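You operate a simulated robot arm through the tools that you are given. There is no shell and no other tool. Be economical: measure what you need, move in short steps, check, and stop when the job is done.

You are at the controls of a simulated two-armed robot. One attempt, no reset.

TASK
Pick up the filter from the moulds bench with one hand, pass it to the other hand and put it on the top of the spares cart. Put the mould block marked "upper" from the low shelf of the moulds bench on the blue card. Take the green brush from the top of the black mat and leave it on top of the orange roll. Open the filters drawer, put the green cup inside and shut the drawer again. Take the yellow sign marked "no entry" and put it on the upper deck of the trolley. Any order will do. Set down upright: filter.

It is judged by the outcome, as a careful person would: the job done as asked, and still so three seconds after it is handed in. It fails if anything else is knocked over, pushed out of place, dropped, spilled or broken.

THE ROBOT
Two 7-joint arms with fingered hands on one trunk, on a base that drives. Base frame: it is fixed to the floor where the robot stands at the start and does not move with it; the origin is under the middle of the robot, x ahead of it, y to its left, z up; the surface under the hand at the start is at about z = 85. Lengths are in cm, angles in degrees, forces in N, time in s.
The left shoulder is at the start at [7.4, 12.8, 122.7], the right one opposite. Places, roughly: blue card [400, 275, 75]; drawer [-100, 900, 60]; filter (6x6x10 cm) [70, -10, 90]; filters drawer [-100, 890, 70]; green brush (5x6x6 cm) [-300, 80, 90]; green cup (10x10x9 cm) [-70, 890, 90]; mould block [50, -50, 25]; orange roll (9x9x3 cm) [-290, -180, 90]; top of the spares cart [-150, -370, 90]; upper deck of the trolley [770, 740, 70]. Payload 5 kg a hand.
The TCP of each hand is the grasp point between the finger pads, 3.7 cm short of the fingertips. In the tool frame z runs along the fingers and y along their closing line. Largest opening 12.4 cm; the body of the gripper starts 4.3 cm behind the TCP. The gripper is a hand of 3 fingers: y runs from the thumb to the fingers, the wrist lies at [-2.1, -11.6, -20.3] in the tool frame.
Orientation is told as [roll, pitch, yaw] about the base's x, y, z axes, in that order, counted from this pose: with the fingers straight down and the wrist toward the robot, the tool's x, y and z point along [0, 1, 0], [1, 0, 0] and [0, 0, -1] of the base frame.

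THE INTERFACE
- The arms move only by the tool drive_tool. It takes "left_motion", "right_motion" or both (then of equal length, played together; a hand with none holds still); each is a list of rows, each a list of 2 entries, a list of its own where there are three numbers: the shift along the tool's x, y, z in units of 250 mm (1.0 is 250 mm), then the turn, a rotation vector about the tool's x, y, z in units of 120 degrees (1.0 is 120 degrees). In form: [[[x, y, z], [rx, ry, rz]], ...]. A call has 1 to 10 rows; each row is the pose to reach, as a shift and turn from the pose commanded when the call began, along the tool's axes at that moment. A call with a number of a shift or a turn outside -1 to 1 is refused whole. Each row takes 0.2 s and may step no farther than 5 cm and 8.6 degrees from the row before; otherwise, the whole call is refused. A pose out of reach is approached as far as the arm can. The call stops where the force on the tool passes 40 N (or 10 N more than at its start, if that is more) or the arm is blocked; 0.2 s more then pass. In this call time passes only in rows, and 0.2 s behind the last. The reply holds the time, the measured pose of the TCP, the force on the tool along the base axes, the opening and the grip force, in the units named above and with some noise, with the torque about the TCP (base axes, N m) and any sound that the robot's microphone picked up.
- Cameras (640 x 400 px; columns grow to the right, rows downward): "scene" is now at [21.26, -4.45, 137.72]; the picture's right is [-0.63, -0.78, 0.00], its down [-0.53, 0.42, -0.73] and it looks along [0.57, -0.46, -0.68] (base axes); focal length 269 px, centre (320, 200). "left" rides on the left gripper at [-7.2, -10.4, -15.4] in its tool frame; the picture's right is [-0.83, -0.26, 0.49], its down [0.51, -0.72, 0.47] and it looks along [0.23, 0.64, 0.73] (tool axes); focal length 243 px, centre (320, 200). "right" rides on the right gripper at [7.2, -10.4, -15.4] in its tool frame; the picture's right is [-0.83, 0.26, -0.49], its down [-0.51, -0.72, 0.47] and it looks along [-0.23, 0.64, 0.73] (tool axes); focal length 243 px, centre (320, 200). There is no depth. A picture from a camera that has moved, and an enlarged one, comes with that camera's place and axes in the base frame and with its lens. The place of the scene camera against the robot may be out by one fixed shift of up to 1.8 cm in any direction.
- get_image(camera): a new picture of that camera. No time passes.
- move_column(by): slides the trunk up (or, below 0, down) by that many cm; the arms and the scene camera ride with it, the base frame stays. It gives what a move gives, with no picture.
- base_move(legs): drives the robot by 1 to 6 legs, each [ahead, left, turn to the left] in cm, cm and degrees, along the robot's own axes; the way and the turn of a leg run together, so that a leg with both is an arc; at most 150 cm and 180 degrees a leg. The arms and the cameras ride along, it lands a little off, and it stops where it bumps. It gives what a move gives.
- curl_fingers(index, middle, thumb_bend, thumb_turn, hand): sets how far each is bent, from 0 (flat) to 1 (curled in); at 0.3 the hand is open as for a grip, at 0.7 the pads meet at the TCP. One left out holds its place. A second passes; each finger stops where it meets its share of the squeeze, and holds until it gets a number again. It is the only way to open and close the hand. It gives what a move gives, with no picture; readings hold the bend of each and the force on the fingers (four entries, about 0 where the hand has none), thumb and palm. thumb_turn goes from beside the hand (0) to across from the fingers (1), as for a grip.
- turn_head(pan, tilt): turns the head with the scene camera to pan (to the left, within 80 degrees either way) and tilt (down, from -29 to 69), counted from straight ahead of the robot. It gives what a move gives.
- close_up(camera, box): a new picture of the part [left, top, right, bottom] of that camera's present view, enlarged. No time passes.
- finish_job(): hands the job in; it is judged then, once.

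Go step by step. Nothing tells you exact positions but the pictures and the camera data: compare them with the known pose of the tool, close in by small moves and look again before you grip or let go. The budget is 196 turns and 192 pictures, counting those below and the enlarged ones. Unless the task says otherwise, let go and move clear before handing in.

The tools are called by a JSON object that holds its "op" and its "data". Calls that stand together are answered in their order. drive_tool: Moves the arms, as the interface text tells. Its arguments: {"type":"object","properties":{"left_motion":{"type":"array","items":{"type":"array"}},"right_motion":{"type":"array","items":{"type":"array"}}},"required":[]} The other tools are called the same way: move_column (by) slides the trunk up or down; curl_fingers (index, middle, thumb_bend, thumb_turn, hand) moves the fingers one by one; base_move (legs) drives the base; turn_head (pan, tilt) turns the head that bears the scene camera; get_image (camera) takes a picture; close_up (camera, box) takes an enlarged picture of a part of a camera's view; finish_job () hands the job in.

At the start:

```text
clock: 0.0
left_eef_pos: [78.16, -4.95, 110.99]
left_ee_rot: [0.1, 0.0, 0.0]
left_wrist_force: [0.4, -0.8, 0.0]
left_ft_torque: [0.06, -0.06, 0.0]
left_width: 12.36
left_gripper_force: 0.0
left_shape: jaw
left_bend: [0.3, 0.3, 0.3, 0.98]
left_finger forces: [0.0, 0.1, 0.0, 0.1, 0.1, 0.0]
right_eef_pos: [42.24, -54.99, 107.41]
right_ee_rot: [0.0, 0.0, -0.1]
right_wrist_force: [-0.5, 0.1, -0.5]
right_ft_torque: [0.01, 0.02, -0.02]
right_width: 12.34
right_gripper_force: 0.1
right_shape: jaw
right_bend: [0.3, 0.3, 0.3, 0.98]
right_finger forces: [0.1, 0.0, 0.0, 0.0, 0.1, 0.0]
trunk travel left (down, up): [-42.2, 14.1]
robot x, y, heading: [-0.03, 0.13, 0.1]
head pan, tilt: [-38.7, 42.7]
```

scene: 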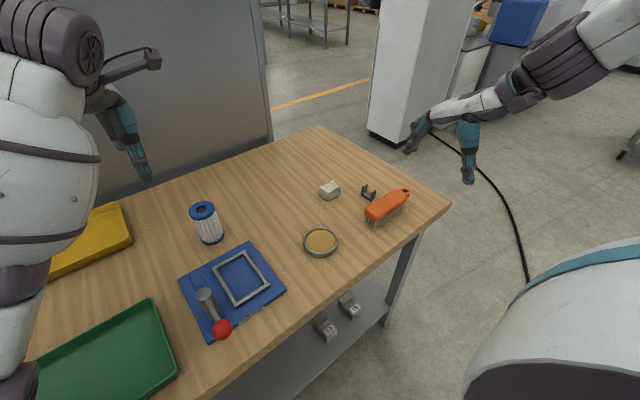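
right: 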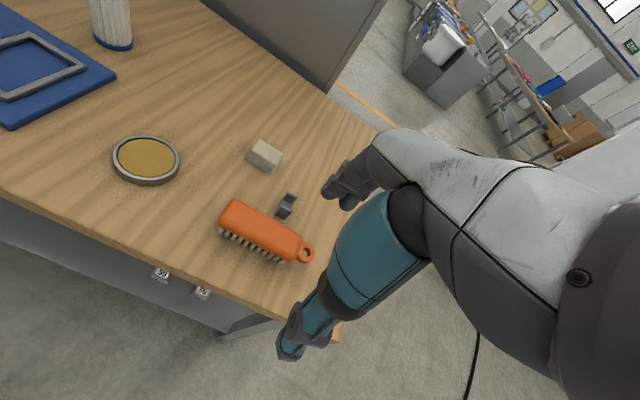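
left: 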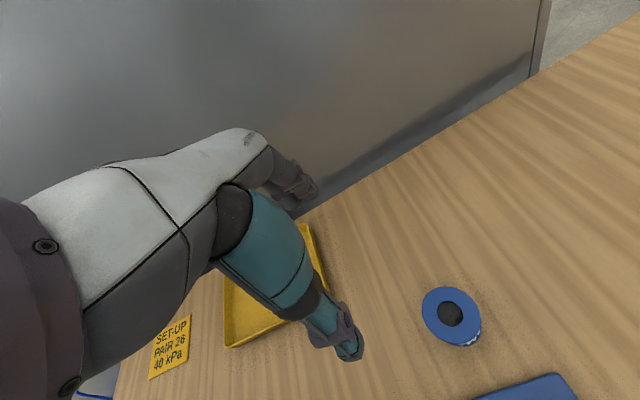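

The bench shows the filter near [72,-11,90] and two blocks on the low shelf. I'll look closer at the blocks and the surroundings first.

{"op": "close_up", "data": {"camera": "scene", "box": [280, 270, 400, 345]}}

{"op": "close_up", "data": {"camera": "scene", "box": [160, 160, 460, 347]}}

```text
5.33 times, centred on (340, 308) of scene
camera zoom: at [21.26, -4.45, 137.72], right [-0.63, -0.78, 0.0], down [-0.53, 0.42, -0.73], along [0.57, -0.46, -0.68], focal length 1437 px, centre (213, -373)
```

zoom: 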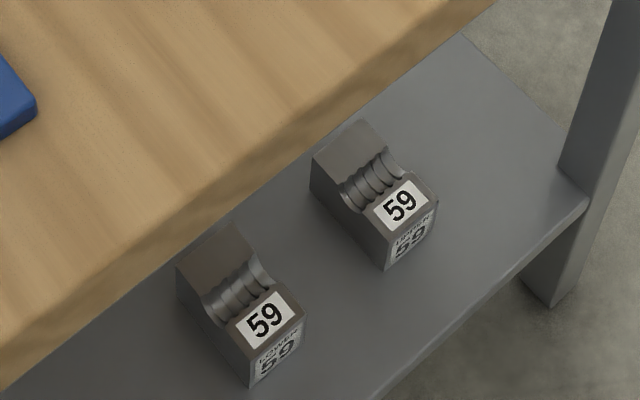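

```text
2.13 times, centred on (310, 254) of scene
camera zoom: at [21.26, -4.45, 137.72], right [-0.63, -0.78, 0.0], down [-0.53, 0.42, -0.73], along [0.57, -0.46, -0.68], focal length 575 px, centre (341, 86)
```

zoom: 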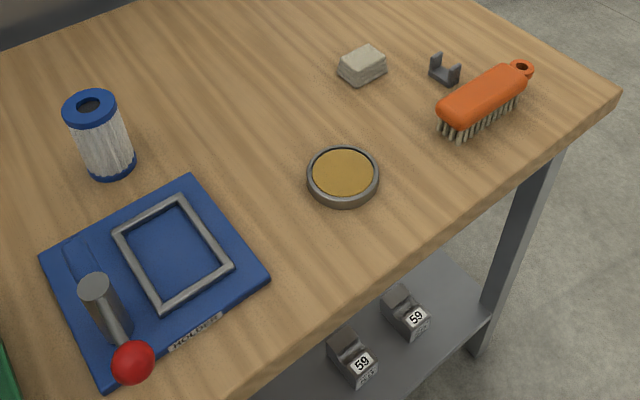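

I'll survey the surroundings with the head.

{"op": "turn_head", "data": {"pan": 75, "tilt": 12}}

{"op": "get_image", "data": {"camera": "scene"}}

{"op": "turn_head", "data": {"pan": -75, "tilt": 12}}

{"op": "get_image", "data": {"camera": "scene"}}

{"op": "turn_head", "data": {"pan": 0, "tilt": 45}}

{"op": "get_image", "data": {"camera": "scene"}}

```text
clock: 1.9
left_eef_pos: [78.21, -4.85, 111.04]
left_ee_rot: [0.0, 0.0, 0.0]
left_wrist_force: [-0.2, -0.3, 0.0]
left_ft_torque: [0.0, -0.01, -0.01]
left_width: 12.35
left_gripper_force: 0.0
left_shape: jaw
left_bend: [0.3, 0.3, 0.3, 0.98]
left_finger forces: [0.0, 0.1, 0.0, 0.1, 0.0, 0.0]
right_eef_pos: [42.24, -55.15, 107.47]
right_ee_rot: [0.1, -0.2, 0.0]
right_wrist_force: [1.4, 0.1, -0.1]
right_ft_torque: [0.01, 0.02, -0.02]
right_width: 12.35
right_gripper_force: 0.0
right_shape: jaw
right_bend: [0.3, 0.3, 0.3, 0.98]
right_finger forces: [0.1, 0.0, 0.1, 0.0, 0.0, 0.0]
trunk travel left (down, up): [-42.2, 14.1]
robot x, y, heading: [0.11, -0.15, 0.1]
head pan, tilt: [75.0, 12.0]
```

```text
186 pictures are left
camera scene: at [17.2, 9.75, 142.56], right [0.97, -0.26, 0.0], down [-0.05, -0.2, -0.98], along [0.25, 0.94, -0.21], focal length 269 px, centre (320, 200)
```

scene: 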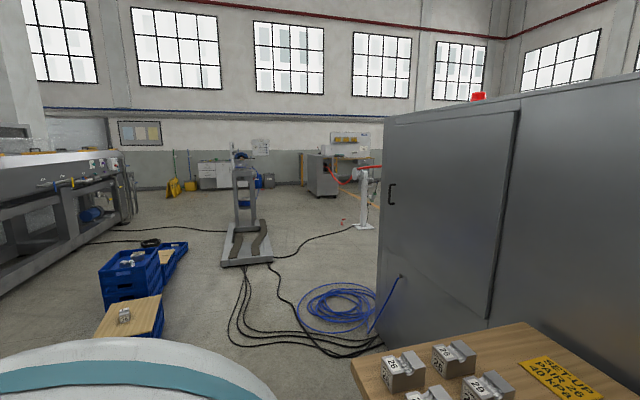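

```text
clock: 4.3
left_eef_pos: [78.3, -5.03, 110.97]
left_ee_rot: [0.1, 0.0, 0.0]
left_wrist_force: [0.1, 0.8, 1.2]
left_ft_torque: [-0.02, 0.02, -0.03]
left_width: 12.38
left_gripper_force: 0.1
left_shape: jaw
left_bend: [0.3, 0.3, 0.3, 0.98]
left_finger forces: [0.0, 0.0, 0.0, 0.0, 0.1, 0.0]
right_eef_pos: [42.2, -55.03, 107.48]
right_ee_rot: [0.0, -0.1, -0.1]
right_wrist_force: [0.7, 0.1, -0.1]
right_ft_torque: [0.01, 0.01, -0.02]
right_width: 12.35
right_gripper_force: 0.0
right_shape: jaw
right_bend: [0.3, 0.3, 0.3, 0.98]
right_finger forces: [0.1, 0.1, 0.1, 0.1, 0.1, 0.1]
trunk travel left (down, up): [-42.2, 14.1]
robot x, y, heading: [0.42, -0.17, 0.1]
head pan, tilt: [-75.0, 12.0]
```

```text
185 pictures are left
camera scene: at [17.19, -8.25, 142.56], right [-0.97, -0.26, 0.0], down [-0.05, 0.2, -0.98], along [0.25, -0.94, -0.21], focal length 269 px, centre (320, 200)
```

scene: 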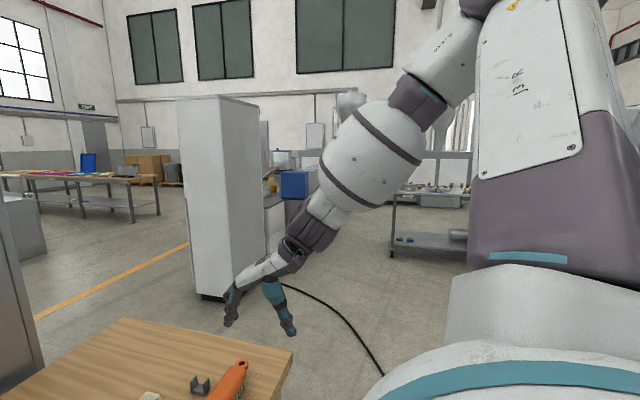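

```text
clock: 5.7
left_eef_pos: [78.21, -4.92, 110.95]
left_ee_rot: [0.0, 0.0, 0.0]
left_wrist_force: [-0.6, -0.6, 0.4]
left_ft_torque: [-0.02, 0.02, 0.01]
left_width: 12.36
left_gripper_force: 0.2
left_shape: jaw
left_bend: [0.3, 0.3, 0.3, 0.98]
left_finger forces: [0.1, 0.0, 0.0, 0.0, 0.1, 0.0]
right_eef_pos: [42.12, -55.05, 107.36]
right_ee_rot: [0.0, -0.1, 0.0]
right_wrist_force: [0.0, -0.7, 0.2]
right_ft_torque: [0.02, 0.04, 0.02]
right_width: 12.37
right_gripper_force: 0.1
right_shape: jaw
right_bend: [0.3, 0.3, 0.3, 0.98]
right_finger forces: [0.0, 0.1, 0.1, 0.0, 0.1, 0.0]
trunk travel left (down, up): [-42.2, 14.1]
robot x, y, heading: [-0.09, -0.11, -0.1]
head pan, tilt: [0.0, 45.0]
```

```text
184 pictures are left
camera scene: at [22.91, 0.74, 137.39], right [0.0, -1.0, 0.0], down [-0.71, 0.0, -0.71], along [0.71, 0.0, -0.71], focal length 269 px, centre (320, 200)
```

scene: 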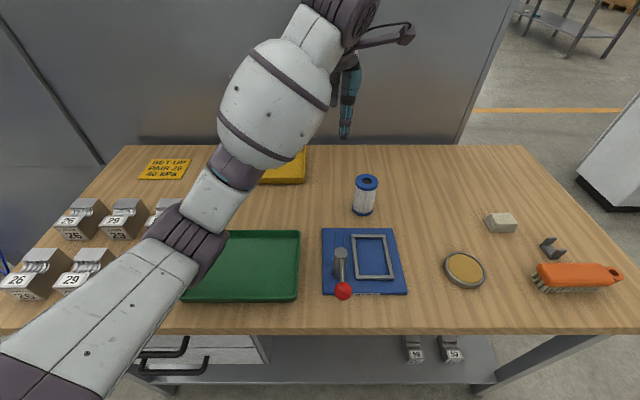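

Before planning the hand-over, I'll look at the actual shape of the hands.

{"op": "turn_head", "data": {"pan": -45, "tilt": 30}}

{"op": "close_up", "data": {"camera": "scene", "box": [300, 50, 620, 250]}}

{"op": "close_up", "data": {"camera": "left", "box": [0, 80, 512, 400]}}

```text
clock: 6.9
left_eef_pos: [78.13, -4.96, 111.02]
left_ee_rot: [0.0, 0.0, -0.1]
left_wrist_force: [0.3, 0.2, -0.1]
left_ft_torque: [0.01, -0.04, 0.02]
left_width: 12.37
left_gripper_force: 0.2
left_shape: jaw
left_bend: [0.3, 0.3, 0.3, 0.98]
left_finger forces: [0.1, 0.0, 0.1, 0.0, 0.1, 0.0]
right_eef_pos: [42.28, -54.86, 107.41]
right_ee_rot: [0.1, -0.1, 0.1]
right_wrist_force: [0.2, 0.0, 0.0]
right_ft_torque: [-0.01, 0.04, 0.01]
right_width: 12.36
right_gripper_force: 0.0
right_shape: jaw
right_bend: [0.3, 0.3, 0.3, 0.98]
right_finger forces: [0.0, 0.1, 0.1, 0.0, 0.1, 0.0]
trunk travel left (down, up): [-42.2, 14.1]
robot x, y, heading: [-0.11, 0.16, -0.1]
head pan, tilt: [-45.0, 30.0]
```

```text
2.00 times, centred on (460, 150) of scene
camera zoom: at [21.18, -5.64, 139.65], right [-0.71, -0.71, 0.0], down [-0.35, 0.35, -0.87], along [0.61, -0.61, -0.5], focal length 539 px, centre (40, 300)
```

zoom: 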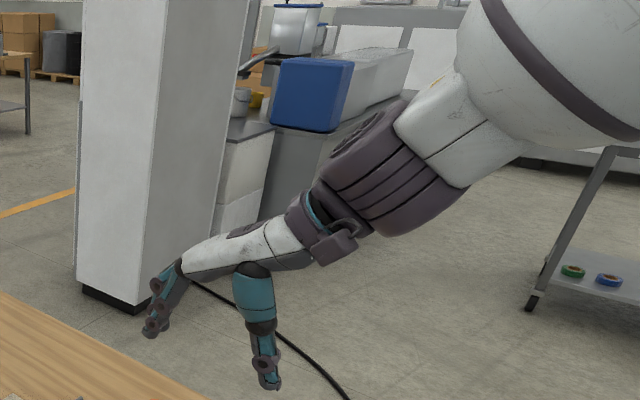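

```text
1.25 times, centred on (256, 240) of left
camera zoom: at [67.81, -12.11, 126.35], right [-0.26, -0.83, -0.49], down [-0.72, 0.51, -0.47], along [0.64, 0.23, -0.73], focal length 303 px, centre (400, 150)
```

zoom: 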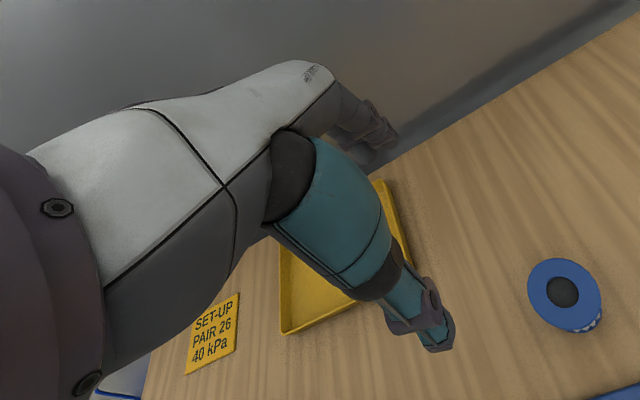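

The filter's axis is at about (71.8, -11.5), top at z≈95. I'll grip it low with the left hand from its left side, tilted so the right hand can later take the top.

{"op": "drive_tool", "data": {"left_motion": [[[0.036, -0.028, 0.018], [0, -0.063, 0]], [[0.071, -0.057, 0.036], [0, -0.126, 0]], [[0.107, -0.085, 0.053], [0, -0.189, 0]], [[0.142, -0.114, 0.071], [0, -0.252, 0]], [[0.178, -0.142, 0.089], [0, -0.315, 0]], [[0.213, -0.171, 0.107], [0, -0.378, 0]], [[0.249, -0.199, 0.124], [0, -0.441, 0]], [[0.284, -0.228, 0.142], [0, -0.504, 0]], [[0.32, -0.256, 0.16], [0, -0.567, 0]]]}}

{"op": "get_image", "data": {"camera": "left"}}

{"op": "turn_head", "data": {"pan": -5, "tilt": 45}}

{"op": "get_image", "data": {"camera": "scene"}}

```text
clock: 8.2
left_eef_pos: [70.76, 1.08, 115.51]
left_ee_rot: [-41.8, -6.1, 0.8]
left_wrist_force: [0.5, 0.9, -0.4]
left_ft_torque: [0.01, 0.02, -0.04]
left_width: 12.36
left_gripper_force: 0.1
left_shape: jaw
left_bend: [0.3, 0.3, 0.3, 0.98]
left_finger forces: [0.0, 0.1, 0.0, 0.0, 0.0, 0.0]
right_eef_pos: [38.58, -54.64, 107.93]
right_ee_rot: [0.1, -1.5, 0.6]
right_wrist_force: [0.2, -0.4, -0.9]
right_ft_torque: [0.06, 0.03, 0.02]
right_width: 12.4
right_gripper_force: 0.1
right_shape: jaw
right_bend: [0.3, 0.3, 0.3, 0.98]
right_finger forces: [0.1, 0.0, 0.1, 0.0, 0.1, 0.0]
trunk travel left (down, up): [-42.2, 14.1]
robot x, y, heading: [-0.74, 0.44, 0.5]
head pan, tilt: [-45.0, 30.0]
stopped in row 6 (left hand): the force on the tool passed its limit at 77 N (the readings are from after the stop); the commanded pose is now the measured one
```

```text
181 pictures are left
camera left: at [58.59, 5.77, 130.52], right [-0.26, -0.95, 0.16], down [-0.65, 0.05, -0.76], along [0.72, -0.3, -0.63], focal length 243 px, centre (320, 200)
```

left: 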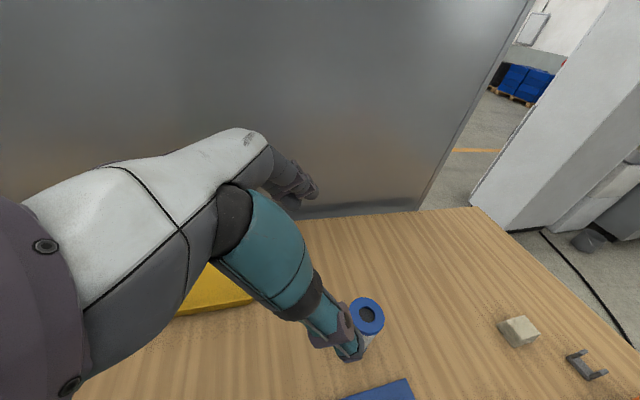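

```text
clock: 9.3
left_eef_pos: [70.83, 1.15, 115.26]
left_ee_rot: [-42.0, -5.6, 0.6]
left_wrist_force: [-0.4, 0.0, 0.4]
left_ft_torque: [-0.03, 0.01, -0.02]
left_width: 12.4
left_gripper_force: 0.0
left_shape: jaw
left_bend: [0.3, 0.3, 0.3, 0.98]
left_finger forces: [0.0, 0.0, 0.0, 0.0, 0.1, 0.1]
right_eef_pos: [38.49, -54.44, 108.65]
right_ee_rot: [0.0, -1.7, 0.4]
right_wrist_force: [0.6, 0.4, -1.0]
right_ft_torque: [0.0, 0.01, 0.03]
right_width: 12.42
right_gripper_force: 0.1
right_shape: jaw
right_bend: [0.3, 0.3, 0.3, 0.98]
right_finger forces: [0.1, 0.1, 0.0, 0.0, 0.0, 0.0]
trunk travel left (down, up): [-42.2, 14.1]
robot x, y, heading: [-1.11, 0.22, 0.3]
head pan, tilt: [-5.0, 45.0]
```

```text
180 pictures are left
camera scene: at [17.98, 0.47, 137.96], right [-0.08, -1.0, 0.0], down [-0.68, 0.06, -0.73], along [0.73, -0.06, -0.69], focal length 269 px, centre (320, 200)
```

scene: 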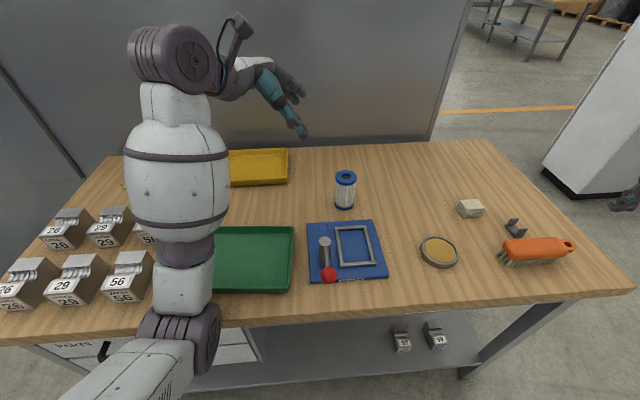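

The left elbow appears to have touched the bench's front edge. I'll raise the trunk first and back off a little to give the arm room.

{"op": "move_column", "data": {"by": 10}}

{"op": "base_move", "data": {"legs": [[-10, 0, 0]]}}

{"op": "get_image", "data": {"camera": "scene"}}

```text
clock: 10.6
left_eef_pos: [75.11, 0.7, 124.06]
left_ee_rot: [-42.1, -4.7, 0.4]
left_wrist_force: [0.2, -0.6, 0.2]
left_ft_torque: [-0.03, -0.01, 0.01]
left_width: 12.4
left_gripper_force: 0.1
left_shape: jaw
left_bend: [0.3, 0.3, 0.3, 0.98]
left_finger forces: [0.1, 0.0, 0.0, 0.0, 0.0, 0.1]
right_eef_pos: [42.37, -54.46, 117.48]
right_ee_rot: [0.0, 0.0, 0.2]
right_wrist_force: [-0.1, -0.5, 0.7]
right_ft_torque: [-0.03, -0.04, -0.04]
right_width: 12.38
right_gripper_force: 0.0
right_shape: jaw
right_bend: [0.3, 0.3, 0.3, 0.98]
right_finger forces: [0.0, 0.0, 0.0, 0.0, 0.0, 0.1]
trunk travel left (down, up): [-52.2, 4.1]
robot x, y, heading: [-0.08, 0.91, 0.4]
head pan, tilt: [-5.0, 45.0]
```

```text
clock: 11.8
left_eef_pos: [65.99, 1.0, 123.8]
left_ee_rot: [-42.1, -4.4, 0.7]
left_wrist_force: [0.5, -1.4, -0.3]
left_ft_torque: [-0.02, 0.01, -0.05]
left_width: 12.41
left_gripper_force: 0.1
left_shape: jaw
left_bend: [0.3, 0.3, 0.3, 0.98]
left_finger forces: [0.1, 0.0, 0.0, 0.1, 0.0, 0.0]
right_eef_pos: [33.19, -54.61, 117.26]
right_ee_rot: [0.1, 0.2, 0.3]
right_wrist_force: [1.2, -0.3, -0.2]
right_ft_torque: [-0.03, 0.07, 0.01]
right_width: 12.39
right_gripper_force: 0.0
right_shape: jaw
right_bend: [0.3, 0.3, 0.3, 0.98]
right_finger forces: [0.0, 0.1, 0.0, 0.0, 0.1, 0.1]
trunk travel left (down, up): [-52.2, 4.1]
robot x, y, heading: [-9.87, 0.49, 0.4]
head pan, tilt: [-5.0, 45.0]
```

```text
179 pictures are left
camera scene: at [7.57, 0.32, 149.53], right [-0.08, -1.0, 0.0], down [-0.71, 0.06, -0.7], along [0.7, -0.06, -0.71], focal length 269 px, centre (320, 200)
```

scene: 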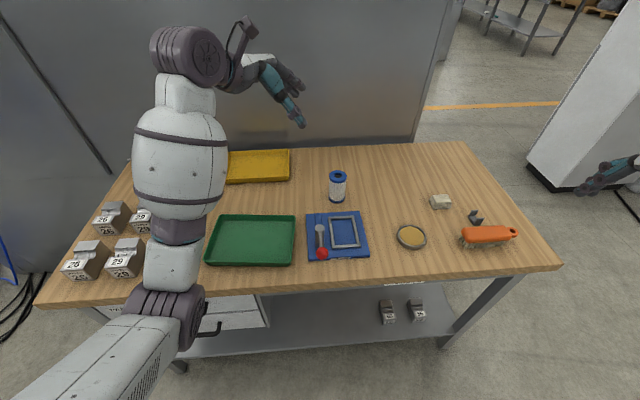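

Freed, nothing on the bench has moved. The arm is now more extended; I'll finish the roll at height and check elbow clearance.

{"op": "drive_tool", "data": {"left_motion": [[[0.095, 0.048, 0.079], [0.007, -0.054, -0.0065]], [[0.19, 0.096, 0.157], [0.014, -0.108, -0.013]], [[0.285, 0.145, 0.235], [0.021, -0.162, -0.0195]], [[0.38, 0.193, 0.314], [0.028, -0.217, -0.026]]]}}

{"op": "get_image", "data": {"camera": "scene"}}

{"op": "get_image", "data": {"camera": "left"}}

```text
clock: 12.8
left_eef_pos: [71.37, 2.85, 112.24]
left_ee_rot: [-68.2, -0.2, -0.3]
left_wrist_force: [-0.3, -0.2, -0.2]
left_ft_torque: [0.0, 0.01, -0.02]
left_width: 12.4
left_gripper_force: 0.0
left_shape: jaw
left_bend: [0.3, 0.3, 0.3, 0.98]
left_finger forces: [0.0, 0.0, 0.1, 0.0, 0.0, 0.0]
right_eef_pos: [32.85, -54.52, 117.36]
right_ee_rot: [-0.1, 0.1, 0.3]
right_wrist_force: [0.6, -0.3, -0.2]
right_ft_torque: [-0.02, 0.01, -0.01]
right_width: 12.38
right_gripper_force: 0.1
right_shape: jaw
right_bend: [0.3, 0.3, 0.3, 0.98]
right_finger forces: [0.1, 0.0, 0.1, 0.0, 0.0, 0.0]
trunk travel left (down, up): [-52.2, 4.1]
robot x, y, heading: [-9.8, 0.33, 0.6]
head pan, tilt: [-5.0, 45.0]
```

```text
178 pictures are left
camera scene: at [7.21, 0.34, 149.6], right [-0.08, -1.0, 0.0], down [-0.71, 0.06, -0.71], along [0.7, -0.06, -0.71], focal length 269 px, centre (320, 200)
```

scene: 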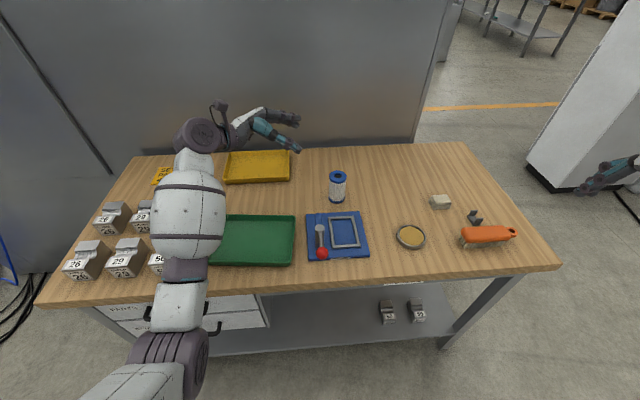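

```text
177 pictures are left
camera left: at [61.02, 14.61, 124.51], right [-0.27, -0.76, 0.59], down [-0.72, -0.25, -0.65], along [0.64, -0.6, -0.49], focal length 243 px, centre (320, 200)
```

left: 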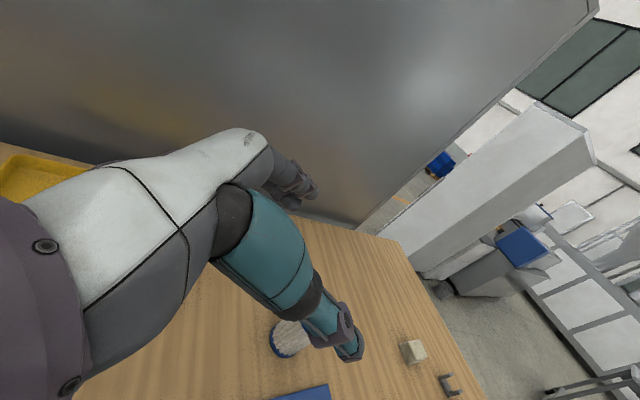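

{"op": "move_column", "data": {"by": 4}}

{"op": "drive_tool", "data": {"left_motion": [[[0.13, 0.004, 0.062], [0, 0, 0]], [[0.26, 0.008, 0.124], [0, 0, 0]], [[0.39, 0.012, 0.186], [0, 0, 0]], [[0.52, 0.016, 0.248], [0, 0, 0]], [[0.62, 0.016, 0.295], [0, 0, 0]]]}}

{"op": "get_image", "data": {"camera": "scene"}}

{"op": "get_image", "data": {"camera": "left"}}

```text
clock: 13.6
left_eef_pos: [71.36, 2.83, 115.83]
left_ee_rot: [-68.2, 0.1, -0.3]
left_wrist_force: [0.0, 0.4, -1.3]
left_ft_torque: [-0.09, -0.01, 0.0]
left_width: 12.39
left_gripper_force: 0.0
left_shape: jaw
left_bend: [0.3, 0.3, 0.3, 0.98]
left_finger forces: [0.1, 0.0, 0.0, 0.1, 0.0, 0.0]
right_eef_pos: [32.8, -54.51, 121.15]
right_ee_rot: [0.0, 0.2, 0.3]
right_wrist_force: [-0.6, 0.1, -0.6]
right_ft_torque: [-0.01, 0.02, -0.01]
right_width: 12.4
right_gripper_force: 0.0
right_shape: jaw
right_bend: [0.3, 0.3, 0.3, 0.98]
right_finger forces: [0.1, 0.0, 0.0, 0.1, 0.0, 0.0]
trunk travel left (down, up): [-56.2, 0.1]
robot x, y, heading: [-9.67, -0.27, 0.4]
head pan, tilt: [-5.0, 45.0]
```

```text
clock: 14.8
left_eef_pos: [71.51, 1.77, 99.1]
left_ee_rot: [-68.0, -0.2, -0.3]
left_wrist_force: [-0.2, -0.2, -0.1]
left_ft_torque: [0.03, -0.01, -0.03]
left_width: 12.38
left_gripper_force: 0.1
left_shape: jaw
left_bend: [0.3, 0.3, 0.3, 0.98]
left_finger forces: [0.0, 0.0, 0.1, 0.1, 0.0, 0.1]
right_eef_pos: [32.85, -54.59, 121.32]
right_ee_rot: [0.0, 0.1, 0.4]
right_wrist_force: [-0.4, -0.3, 0.5]
right_ft_torque: [0.01, -0.01, 0.04]
right_width: 12.4
right_gripper_force: 0.1
right_shape: jaw
right_bend: [0.3, 0.3, 0.3, 0.98]
right_finger forces: [0.1, 0.0, 0.1, 0.1, 0.0, 0.0]
trunk travel left (down, up): [-56.2, 0.1]
robot x, y, heading: [-9.44, 0.1, 0.3]
head pan, tilt: [-5.0, 45.0]
```

```text
176 pictures are left
camera scene: at [2.12, 0.26, 154.1], right [-0.08, -1.0, 0.0], down [-0.7, 0.06, -0.71], along [0.7, -0.06, -0.71], focal length 269 px, centre (320, 200)
```

scene: 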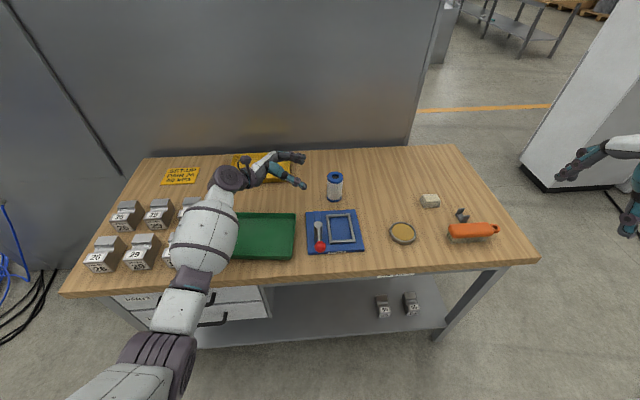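

```text
175 pictures are left
camera left: at [61.2, 13.46, 111.58], right [-0.27, -0.77, 0.59], down [-0.72, -0.24, -0.65], along [0.64, -0.6, -0.49], focal length 243 px, centre (320, 200)
```

left: 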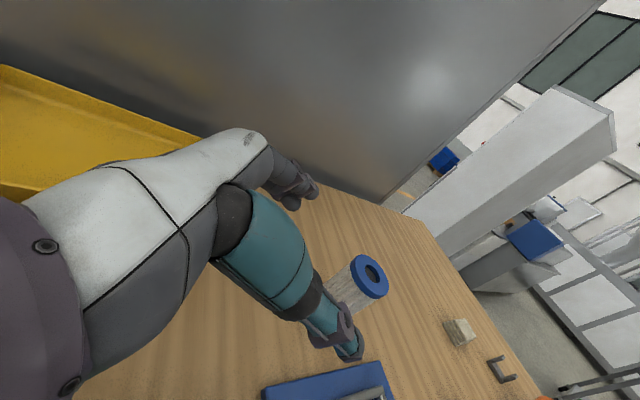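

Clear. Descending to the pre-grasp position beside the filter.

{"op": "drive_tool", "data": {"left_motion": [[[0.082, 0.004, 0.07], [0, 0, 0]], [[0.164, 0.008, 0.14], [0, 0, 0]]]}}

{"op": "get_image", "data": {"camera": "left"}}

{"op": "close_up", "data": {"camera": "scene", "box": [200, 120, 440, 270]}}

```text
clock: 15.4
left_eef_pos: [71.8, 0.1, 94.13]
left_ee_rot: [-68.1, -0.2, -0.3]
left_wrist_force: [0.0, 0.1, 0.2]
left_ft_torque: [0.01, 0.02, 0.01]
left_width: 12.38
left_gripper_force: 0.2
left_shape: jaw
left_bend: [0.3, 0.3, 0.3, 0.98]
left_finger forces: [0.0, 0.1, 0.1, 0.1, 0.0, 0.0]
right_eef_pos: [32.88, -54.53, 121.37]
right_ee_rot: [0.0, 0.0, 0.3]
right_wrist_force: [-0.2, -0.1, -1.1]
right_ft_torque: [0.01, 0.04, -0.02]
right_width: 12.38
right_gripper_force: 0.1
right_shape: jaw
right_bend: [0.3, 0.3, 0.3, 0.98]
right_finger forces: [0.0, 0.0, 0.0, 0.0, 0.0, 0.1]
trunk travel left (down, up): [-56.2, 0.1]
robot x, y, heading: [-10.08, -0.08, -0.0]
head pan, tilt: [-5.0, 45.0]
```

```text
174 pictures are left
camera left: at [61.44, 11.69, 106.47], right [-0.27, -0.77, 0.59], down [-0.72, -0.25, -0.65], along [0.64, -0.6, -0.49], focal length 243 px, centre (320, 200)
```

left: 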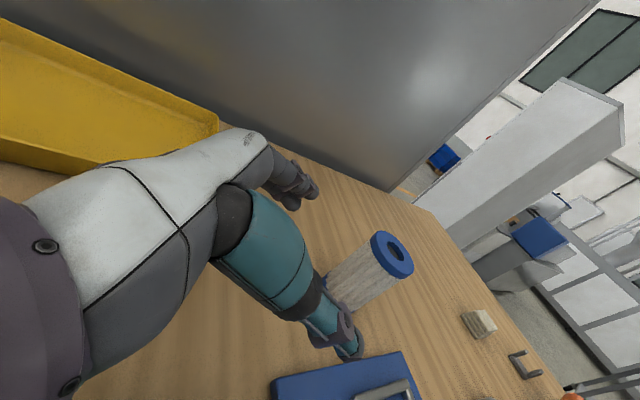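

```text
2.67 times, centred on (320, 195) of scene
camera zoom: at [2.18, 0.2, 154.1], right [-0.08, -1.0, 0.0], down [-0.71, 0.06, -0.71], along [0.7, -0.06, -0.71], focal length 718 px, centre (320, 213)
```

zoom: 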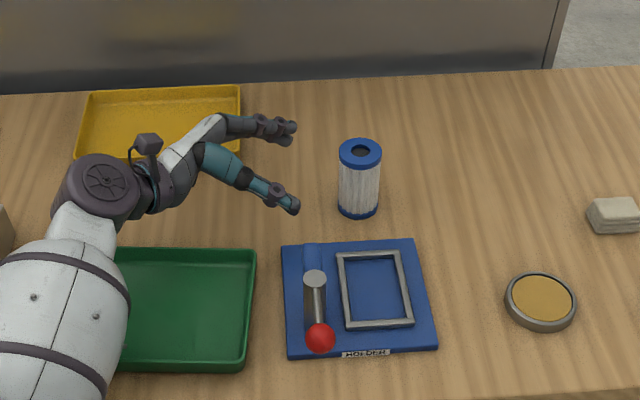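

Aligned. Moving in along the finger direction.

{"op": "drive_tool", "data": {"left_motion": [[[0, 0, 0.15], [0, 0, 0]], [[0, 0, 0.3], [0, 0, 0]], [[0, 0, 0.44], [0, 0, 0]]]}}

{"op": "get_image", "data": {"camera": "left"}}

{"op": "close_up", "data": {"camera": "scene", "box": [240, 120, 400, 220]}}

```text
clock: 16.2
left_eef_pos: [71.91, -10.17, 90.03]
left_ee_rot: [-68.0, -0.3, -0.2]
left_wrist_force: [-0.3, -0.1, 0.1]
left_ft_torque: [-0.02, 0.0, -0.02]
left_width: 12.39
left_gripper_force: 0.1
left_shape: jaw
left_bend: [0.3, 0.3, 0.3, 0.98]
left_finger forces: [0.0, 0.0, 0.0, 0.1, 0.0, 0.0]
right_eef_pos: [32.8, -54.65, 121.45]
right_ee_rot: [-0.1, 0.0, 0.3]
right_wrist_force: [0.3, 0.6, 1.2]
right_ft_torque: [-0.01, -0.04, 0.0]
right_width: 12.38
right_gripper_force: 0.1
right_shape: jaw
right_bend: [0.3, 0.3, 0.3, 0.98]
right_finger forces: [0.0, 0.0, 0.1, 0.0, 0.0, 0.0]
trunk travel left (down, up): [-56.2, 0.1]
robot x, y, heading: [-9.78, 0.07, 0.8]
head pan, tilt: [-5.0, 45.0]
```

```text
172 pictures are left
camera left: at [61.49, 1.47, 102.41], right [-0.27, -0.77, 0.58], down [-0.72, -0.24, -0.65], along [0.64, -0.59, -0.49], focal length 243 px, centre (320, 200)
```

left: 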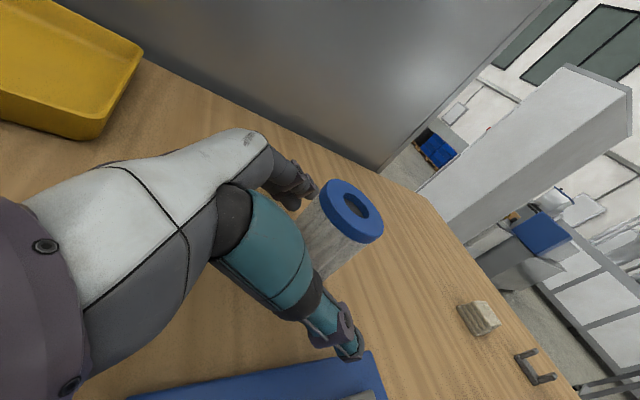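

```text
4.00 times, centred on (320, 170) of scene
camera zoom: at [2.05, 0.19, 154.12], right [-0.08, -1.0, 0.0], down [-0.7, 0.06, -0.71], along [0.7, -0.06, -0.71], focal length 1078 px, centre (320, 320)
```

zoom: 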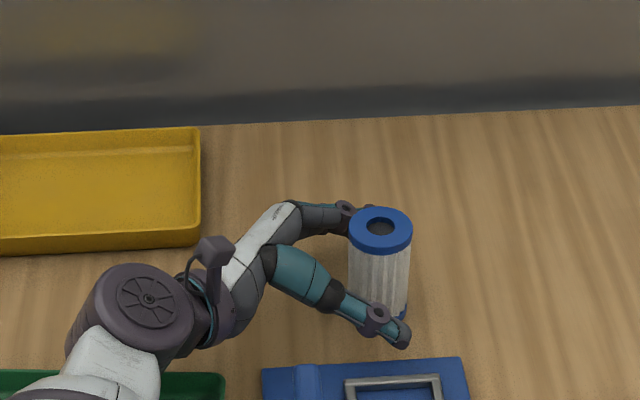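

The filter stands between thumb and fingers. Closing.

{"op": "curl_fingers", "data": {"hand": "left", "index": 0.7, "middle": 0.7, "thumb_bend": 0.7}}

{"op": "get_image", "data": {"camera": "left"}}

{"op": "close_up", "data": {"camera": "scene", "box": [240, 120, 400, 220]}}

```text
clock: 17.2
left_eef_pos: [71.99, -10.16, 90.09]
left_ee_rot: [-68.1, -0.3, -0.3]
left_wrist_force: [1.1, 0.4, 0.1]
left_ft_torque: [-0.01, -0.08, -0.03]
left_width: 4.79
left_gripper_force: 24.8
left_shape: fingers
left_bend: [0.58, 0.6, 0.58, 0.96]
left_finger forces: [14.7, 10.1, 0.0, 0.0, 24.2, 0.1]
right_eef_pos: [32.84, -54.67, 121.42]
right_ee_rot: [0.0, 0.0, 0.3]
right_wrist_force: [0.4, 0.0, 0.8]
right_ft_torque: [-0.04, 0.01, 0.01]
right_width: 12.38
right_gripper_force: 0.2
right_shape: jaw
right_bend: [0.3, 0.3, 0.3, 0.98]
right_finger forces: [0.1, 0.0, 0.0, 0.1, 0.0, 0.1]
trunk travel left (down, up): [-56.2, 0.1]
robot x, y, heading: [-9.47, 0.08, 0.1]
head pan, tilt: [-5.0, 45.0]
```

```text
170 pictures are left
camera left: at [61.48, 1.49, 102.42], right [-0.27, -0.77, 0.59], down [-0.72, -0.24, -0.65], along [0.64, -0.6, -0.49], focal length 243 px, centre (320, 200)
```

left: 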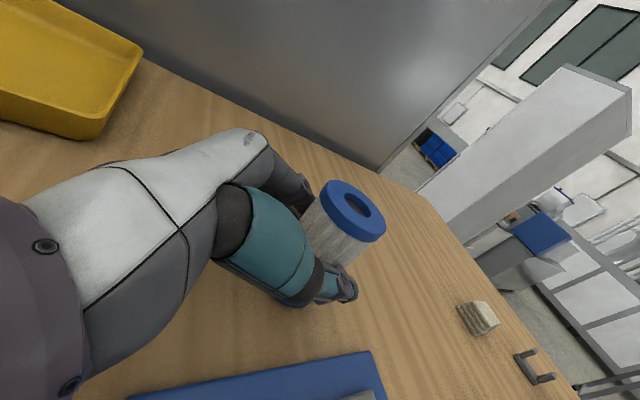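

```text
4.00 times, centred on (320, 170) of scene
camera zoom: at [2.06, 0.26, 154.12], right [-0.08, -1.0, 0.0], down [-0.7, 0.06, -0.71], along [0.7, -0.06, -0.71], focal length 1078 px, centre (320, 320)
```

zoom: 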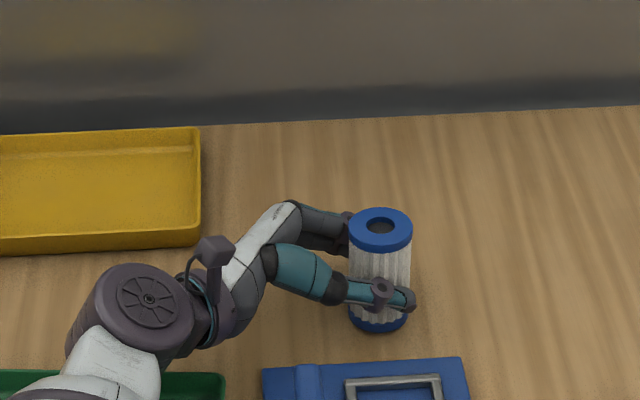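

Grip is good (25 N). Lifting straight up 15 cm.

{"op": "drive_tool", "data": {"left_motion": [[[-0.139, 0, -0.056], [0, 0, 0]], [[-0.278, 0, -0.112], [0, 0, 0]], [[-0.417, 0, -0.168], [0, 0, 0]], [[-0.557, 0, -0.224], [0, 0, 0]]]}}

{"op": "get_image", "data": {"camera": "left"}}

{"op": "get_image", "data": {"camera": "scene"}}

```text
clock: 18.2
left_eef_pos: [71.73, -10.22, 104.98]
left_ee_rot: [-68.1, -0.3, -0.3]
left_wrist_force: [0.3, -0.9, -0.5]
left_ft_torque: [0.0, -0.06, 0.01]
left_width: 4.78
left_gripper_force: 24.0
left_shape: fingers
left_bend: [0.58, 0.6, 0.58, 0.96]
left_finger forces: [14.6, 10.0, 0.1, 0.0, 24.2, 0.0]
right_eef_pos: [32.64, -54.61, 121.46]
right_ee_rot: [0.0, -0.2, 0.2]
right_wrist_force: [0.3, -0.5, 0.7]
right_ft_torque: [0.03, -0.03, -0.01]
right_width: 12.39
right_gripper_force: 0.2
right_shape: jaw
right_bend: [0.3, 0.3, 0.3, 0.98]
right_finger forces: [0.0, 0.0, 0.0, 0.0, 0.0, 0.0]
trunk travel left (down, up): [-56.2, 0.1]
robot x, y, heading: [-9.87, 0.24, 0.5]
head pan, tilt: [-5.0, 45.0]
```

```text
168 pictures are left
camera left: at [61.35, 1.48, 117.4], right [-0.27, -0.77, 0.58], down [-0.72, -0.24, -0.65], along [0.64, -0.6, -0.49], focal length 243 px, centre (320, 200)
```

left: 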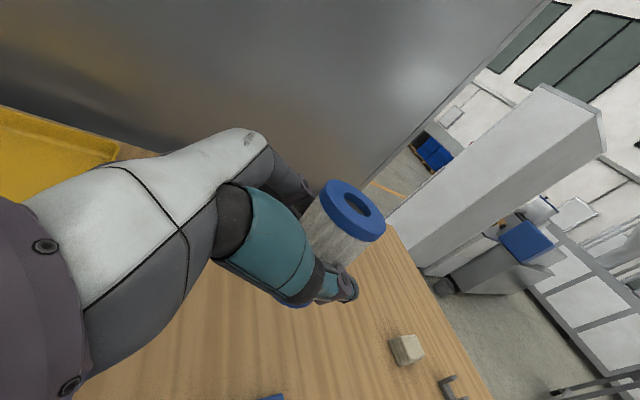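

```text
167 pictures are left
camera scene: at [2.02, 0.26, 154.13], right [-0.08, -1.0, 0.0], down [-0.7, 0.06, -0.71], along [0.7, -0.06, -0.71], focal length 269 px, centre (320, 200)
```

scene: 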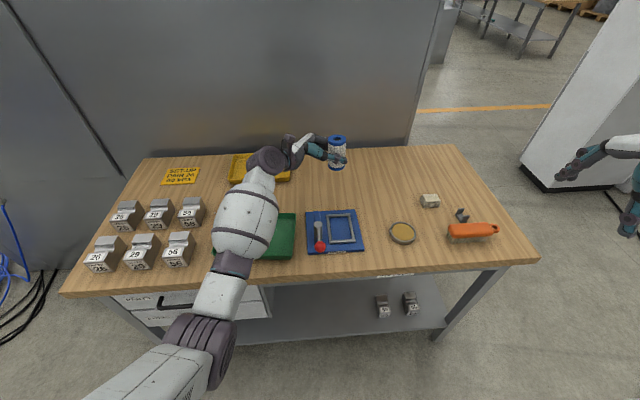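

Filter held upright, top at about (71.8, -11.3, 110). I'll bring the right hand around and use its camera to see which sides of the filter's top are free.

{"op": "drive_tool", "data": {"right_motion": [[[0.11, 0.16, 0.02], [0, 0, -0.0625]], [[0.22, 0.32, 0.04], [0, 0, -0.125]], [[0.33, 0.48, 0.06], [0, 0, -0.1875]], [[0.44, 0.64, 0.08], [0, 0, -0.25]], [[0.55, 0.8, 0.1], [0, 0, -0.3125]], [[0.66, 0.96, 0.12], [0, 0, -0.375]]]}}

{"op": "get_image", "data": {"camera": "right"}}

{"op": "get_image", "data": {"camera": "scene"}}

```text
clock: 19.6
left_eef_pos: [71.98, -10.12, 104.69]
left_ee_rot: [-68.1, -0.1, -0.3]
left_wrist_force: [-0.2, -0.7, -1.3]
left_ft_torque: [0.02, -0.01, -0.04]
left_width: 4.81
left_gripper_force: 24.4
left_shape: fingers
left_bend: [0.58, 0.6, 0.58, 0.96]
left_finger forces: [14.6, 10.0, 0.0, 0.0, 24.3, 0.1]
right_eef_pos: [56.96, -37.8, 118.26]
right_ee_rot: [0.1, 0.0, 45.4]
right_wrist_force: [0.4, -0.7, 0.0]
right_ft_torque: [-0.03, 0.06, 0.01]
right_width: 12.39
right_gripper_force: 0.1
right_shape: jaw
right_bend: [0.3, 0.3, 0.3, 0.98]
right_finger forces: [0.0, 0.0, 0.0, 0.0, 0.1, 0.0]
trunk travel left (down, up): [-56.2, 0.1]
robot x, y, heading: [-9.77, 0.14, 0.1]
head pan, tilt: [-5.0, 45.0]
```

```text
166 pictures are left
camera right: at [44.52, -40.1, 133.55], right [0.78, -0.4, 0.49], down [-0.15, -0.87, -0.47], along [0.61, 0.29, -0.73], focal length 243 px, centre (320, 200)
```

right: 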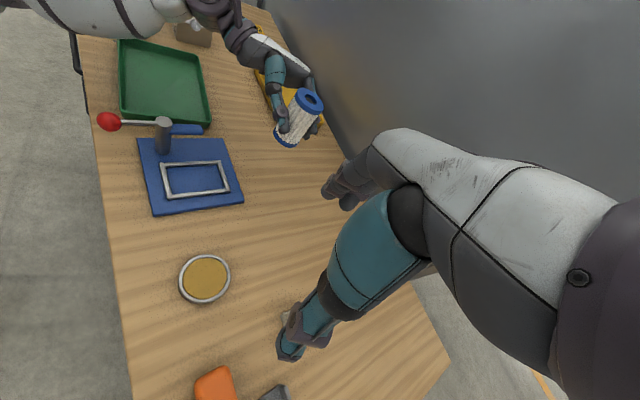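

```text
165 pictures are left
camera scene: at [2.43, 0.33, 154.07], right [-0.08, -1.0, 0.0], down [-0.71, 0.06, -0.71], along [0.7, -0.06, -0.71], focal length 269 px, centre (320, 200)
```

scene: 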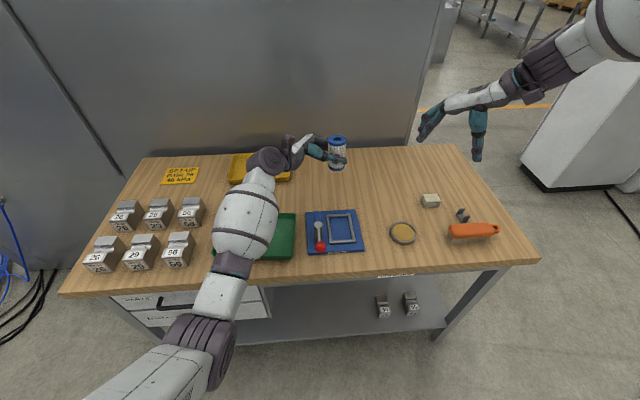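

{"op": "close_up", "data": {"camera": "right", "box": [220, 30, 380, 180]}}

{"op": "close_up", "data": {"camera": "scene", "box": [270, 110, 390, 190]}}

```text
2.67 times, centred on (300, 105) of right
camera zoom: at [44.52, -40.1, 133.55], right [0.78, -0.4, 0.49], down [-0.15, -0.87, -0.47], along [0.61, 0.29, -0.73], focal length 647 px, centre (373, 453)
```

zoom: 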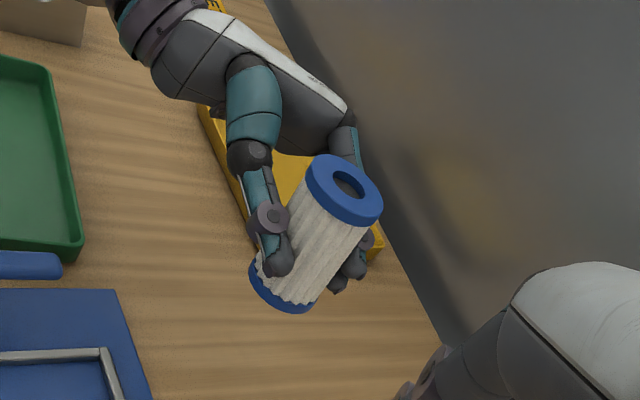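

```text
5.00 times, centred on (330, 150) of scene
camera zoom: at [2.43, 0.33, 154.07], right [-0.08, -1.0, 0.0], down [-0.71, 0.06, -0.71], along [0.7, -0.06, -0.71], focal length 1347 px, centre (270, 450)
```

zoom: 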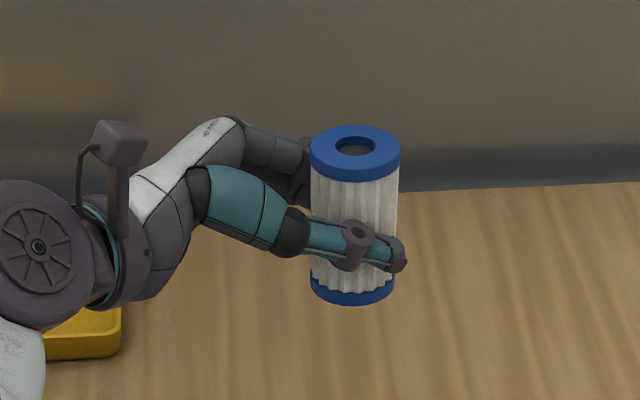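

The left fingers hold the lower half; the top 3.5 cm is free. The right hand will come from above yawed -25° and leaning slightly right.

{"op": "drive_tool", "data": {"right_motion": [[[0.015, 0.072, -0.025], [-0.0057, 0.008, 0.065]], [[0.029, 0.144, -0.051], [-0.0113, 0.0161, 0.13]], [[0.044, 0.215, -0.076], [-0.017, 0.0242, 0.195]], [[0.058, 0.287, -0.101], [-0.0227, 0.0322, 0.26]], [[0.073, 0.359, -0.127], [-0.0283, 0.0403, 0.325]], [[0.087, 0.431, -0.152], [-0.034, 0.0483, 0.39]], [[0.102, 0.502, -0.177], [-0.0397, 0.0564, 0.455]], [[0.116, 0.574, -0.203], [-0.0453, 0.0644, 0.52]], [[0.131, 0.646, -0.228], [-0.051, 0.0725, 0.585]]]}}

{"op": "get_image", "data": {"camera": "right"}}

{"op": "get_image", "data": {"camera": "scene"}}

```text
clock: 21.6
left_eef_pos: [71.83, -10.2, 104.79]
left_ee_rot: [-68.1, -0.2, -0.3]
left_wrist_force: [0.1, 0.5, -2.0]
left_ft_torque: [-0.02, -0.01, -0.02]
left_width: 4.79
left_gripper_force: 24.4
left_shape: fingers
left_bend: [0.58, 0.6, 0.58, 0.96]
left_finger forces: [14.6, 10.0, 0.0, 0.0, 24.3, 0.0]
right_eef_pos: [59.12, -38.27, 115.86]
right_ee_rot: [20.2, -2.8, -19.9]
right_wrist_force: [-1.0, 0.5, -0.4]
right_ft_torque: [-0.02, 0.0, 0.02]
right_width: 12.37
right_gripper_force: 0.0
right_shape: jaw
right_bend: [0.3, 0.3, 0.3, 0.98]
right_finger forces: [0.1, 0.1, 0.0, 0.1, 0.0, 0.1]
right hand out of reach, approached as far as the arm can: row 4, 5, 6, 7, 8, 9
trunk travel left (down, up): [-56.2, 0.1]
robot x, y, heading: [-9.63, -0.01, 0.5]
head pan, tilt: [-5.0, 45.0]
```

```text
162 pictures are left
camera right: at [49.08, -32.97, 132.26], right [-0.09, -0.98, 0.19], down [-0.76, -0.06, -0.65], along [0.65, -0.2, -0.73], focal length 243 px, centre (320, 200)
```

right: 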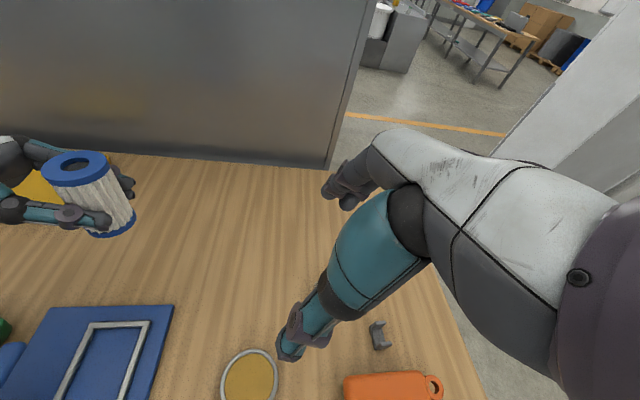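

```text
161 pictures are left
camera scene: at [2.08, 0.26, 154.11], right [-0.08, -1.0, 0.0], down [-0.7, 0.06, -0.71], along [0.7, -0.06, -0.71], focal length 269 px, centre (320, 200)
```

scene: 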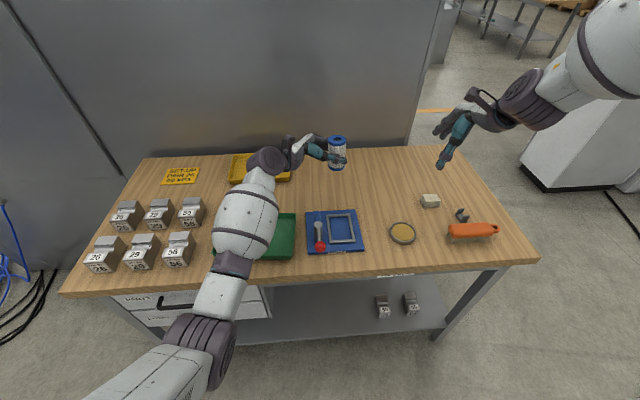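

The right arm is at its limits here. I'll back the robot away from the bench so both arms have free space for the hand-over.

{"op": "base_move", "data": {"legs": [[-50, 0, 0]]}}

{"op": "move_column", "data": {"by": -10}}

{"op": "get_image", "data": {"camera": "scene"}}

```text
clock: 24.5
left_eef_pos: [22.57, -10.35, 104.72]
left_ee_rot: [-68.2, -0.1, -0.1]
left_wrist_force: [-0.1, 0.0, -1.2]
left_ft_torque: [-0.01, 0.01, 0.03]
left_width: 4.81
left_gripper_force: 24.8
left_shape: fingers
left_bend: [0.58, 0.6, 0.58, 0.96]
left_finger forces: [14.6, 10.0, 0.0, 0.0, 24.3, 0.1]
right_eef_pos: [9.99, -38.36, 115.9]
right_ee_rot: [20.2, -2.7, -19.7]
right_wrist_force: [-0.4, 0.1, 0.0]
right_ft_torque: [0.02, 0.0, 0.01]
right_width: 12.41
right_gripper_force: 0.2
right_shape: jaw
right_bend: [0.3, 0.3, 0.3, 0.98]
right_finger forces: [0.0, 0.0, 0.1, 0.0, 0.0, 0.0]
trunk travel left (down, up): [-56.2, 0.1]
robot x, y, heading: [-59.23, -0.33, 0.6]
head pan, tilt: [-5.0, 45.0]
```

```text
clock: 25.9
left_eef_pos: [22.36, -10.39, 95.05]
left_ee_rot: [-68.1, -0.3, -0.1]
left_wrist_force: [-0.1, -1.0, -1.0]
left_ft_torque: [0.04, -0.03, 0.01]
left_width: 4.8
left_gripper_force: 24.1
left_shape: fingers
left_bend: [0.58, 0.6, 0.58, 0.96]
left_finger forces: [14.7, 10.0, 0.0, 0.0, 24.4, 0.0]
right_eef_pos: [9.78, -38.41, 106.05]
right_ee_rot: [20.2, -2.9, -19.7]
right_wrist_force: [-0.5, -0.4, -0.2]
right_ft_torque: [0.01, 0.02, -0.03]
right_width: 12.37
right_gripper_force: 0.0
right_shape: jaw
right_bend: [0.3, 0.3, 0.3, 0.98]
right_finger forces: [0.0, 0.1, 0.2, 0.1, 0.0, 0.1]
trunk travel left (down, up): [-46.2, 10.1]
robot x, y, heading: [-59.42, -0.1, 0.6]
head pan, tilt: [-5.0, 45.0]
```

```text
160 pictures are left
camera scene: at [-38.01, -0.08, 142.1], right [-0.08, -1.0, 0.0], down [-0.7, 0.06, -0.71], along [0.71, -0.06, -0.71], focal length 269 px, centre (320, 200)
```

scene: 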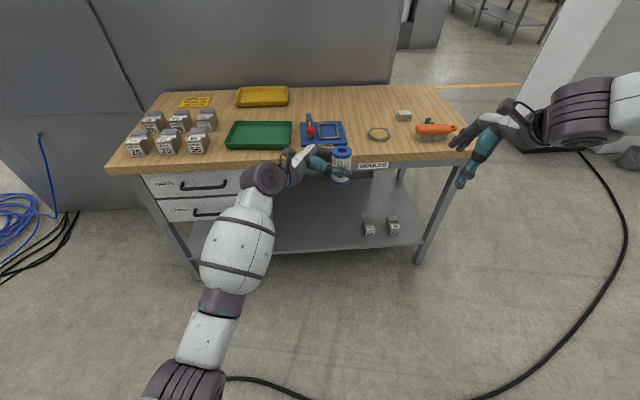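

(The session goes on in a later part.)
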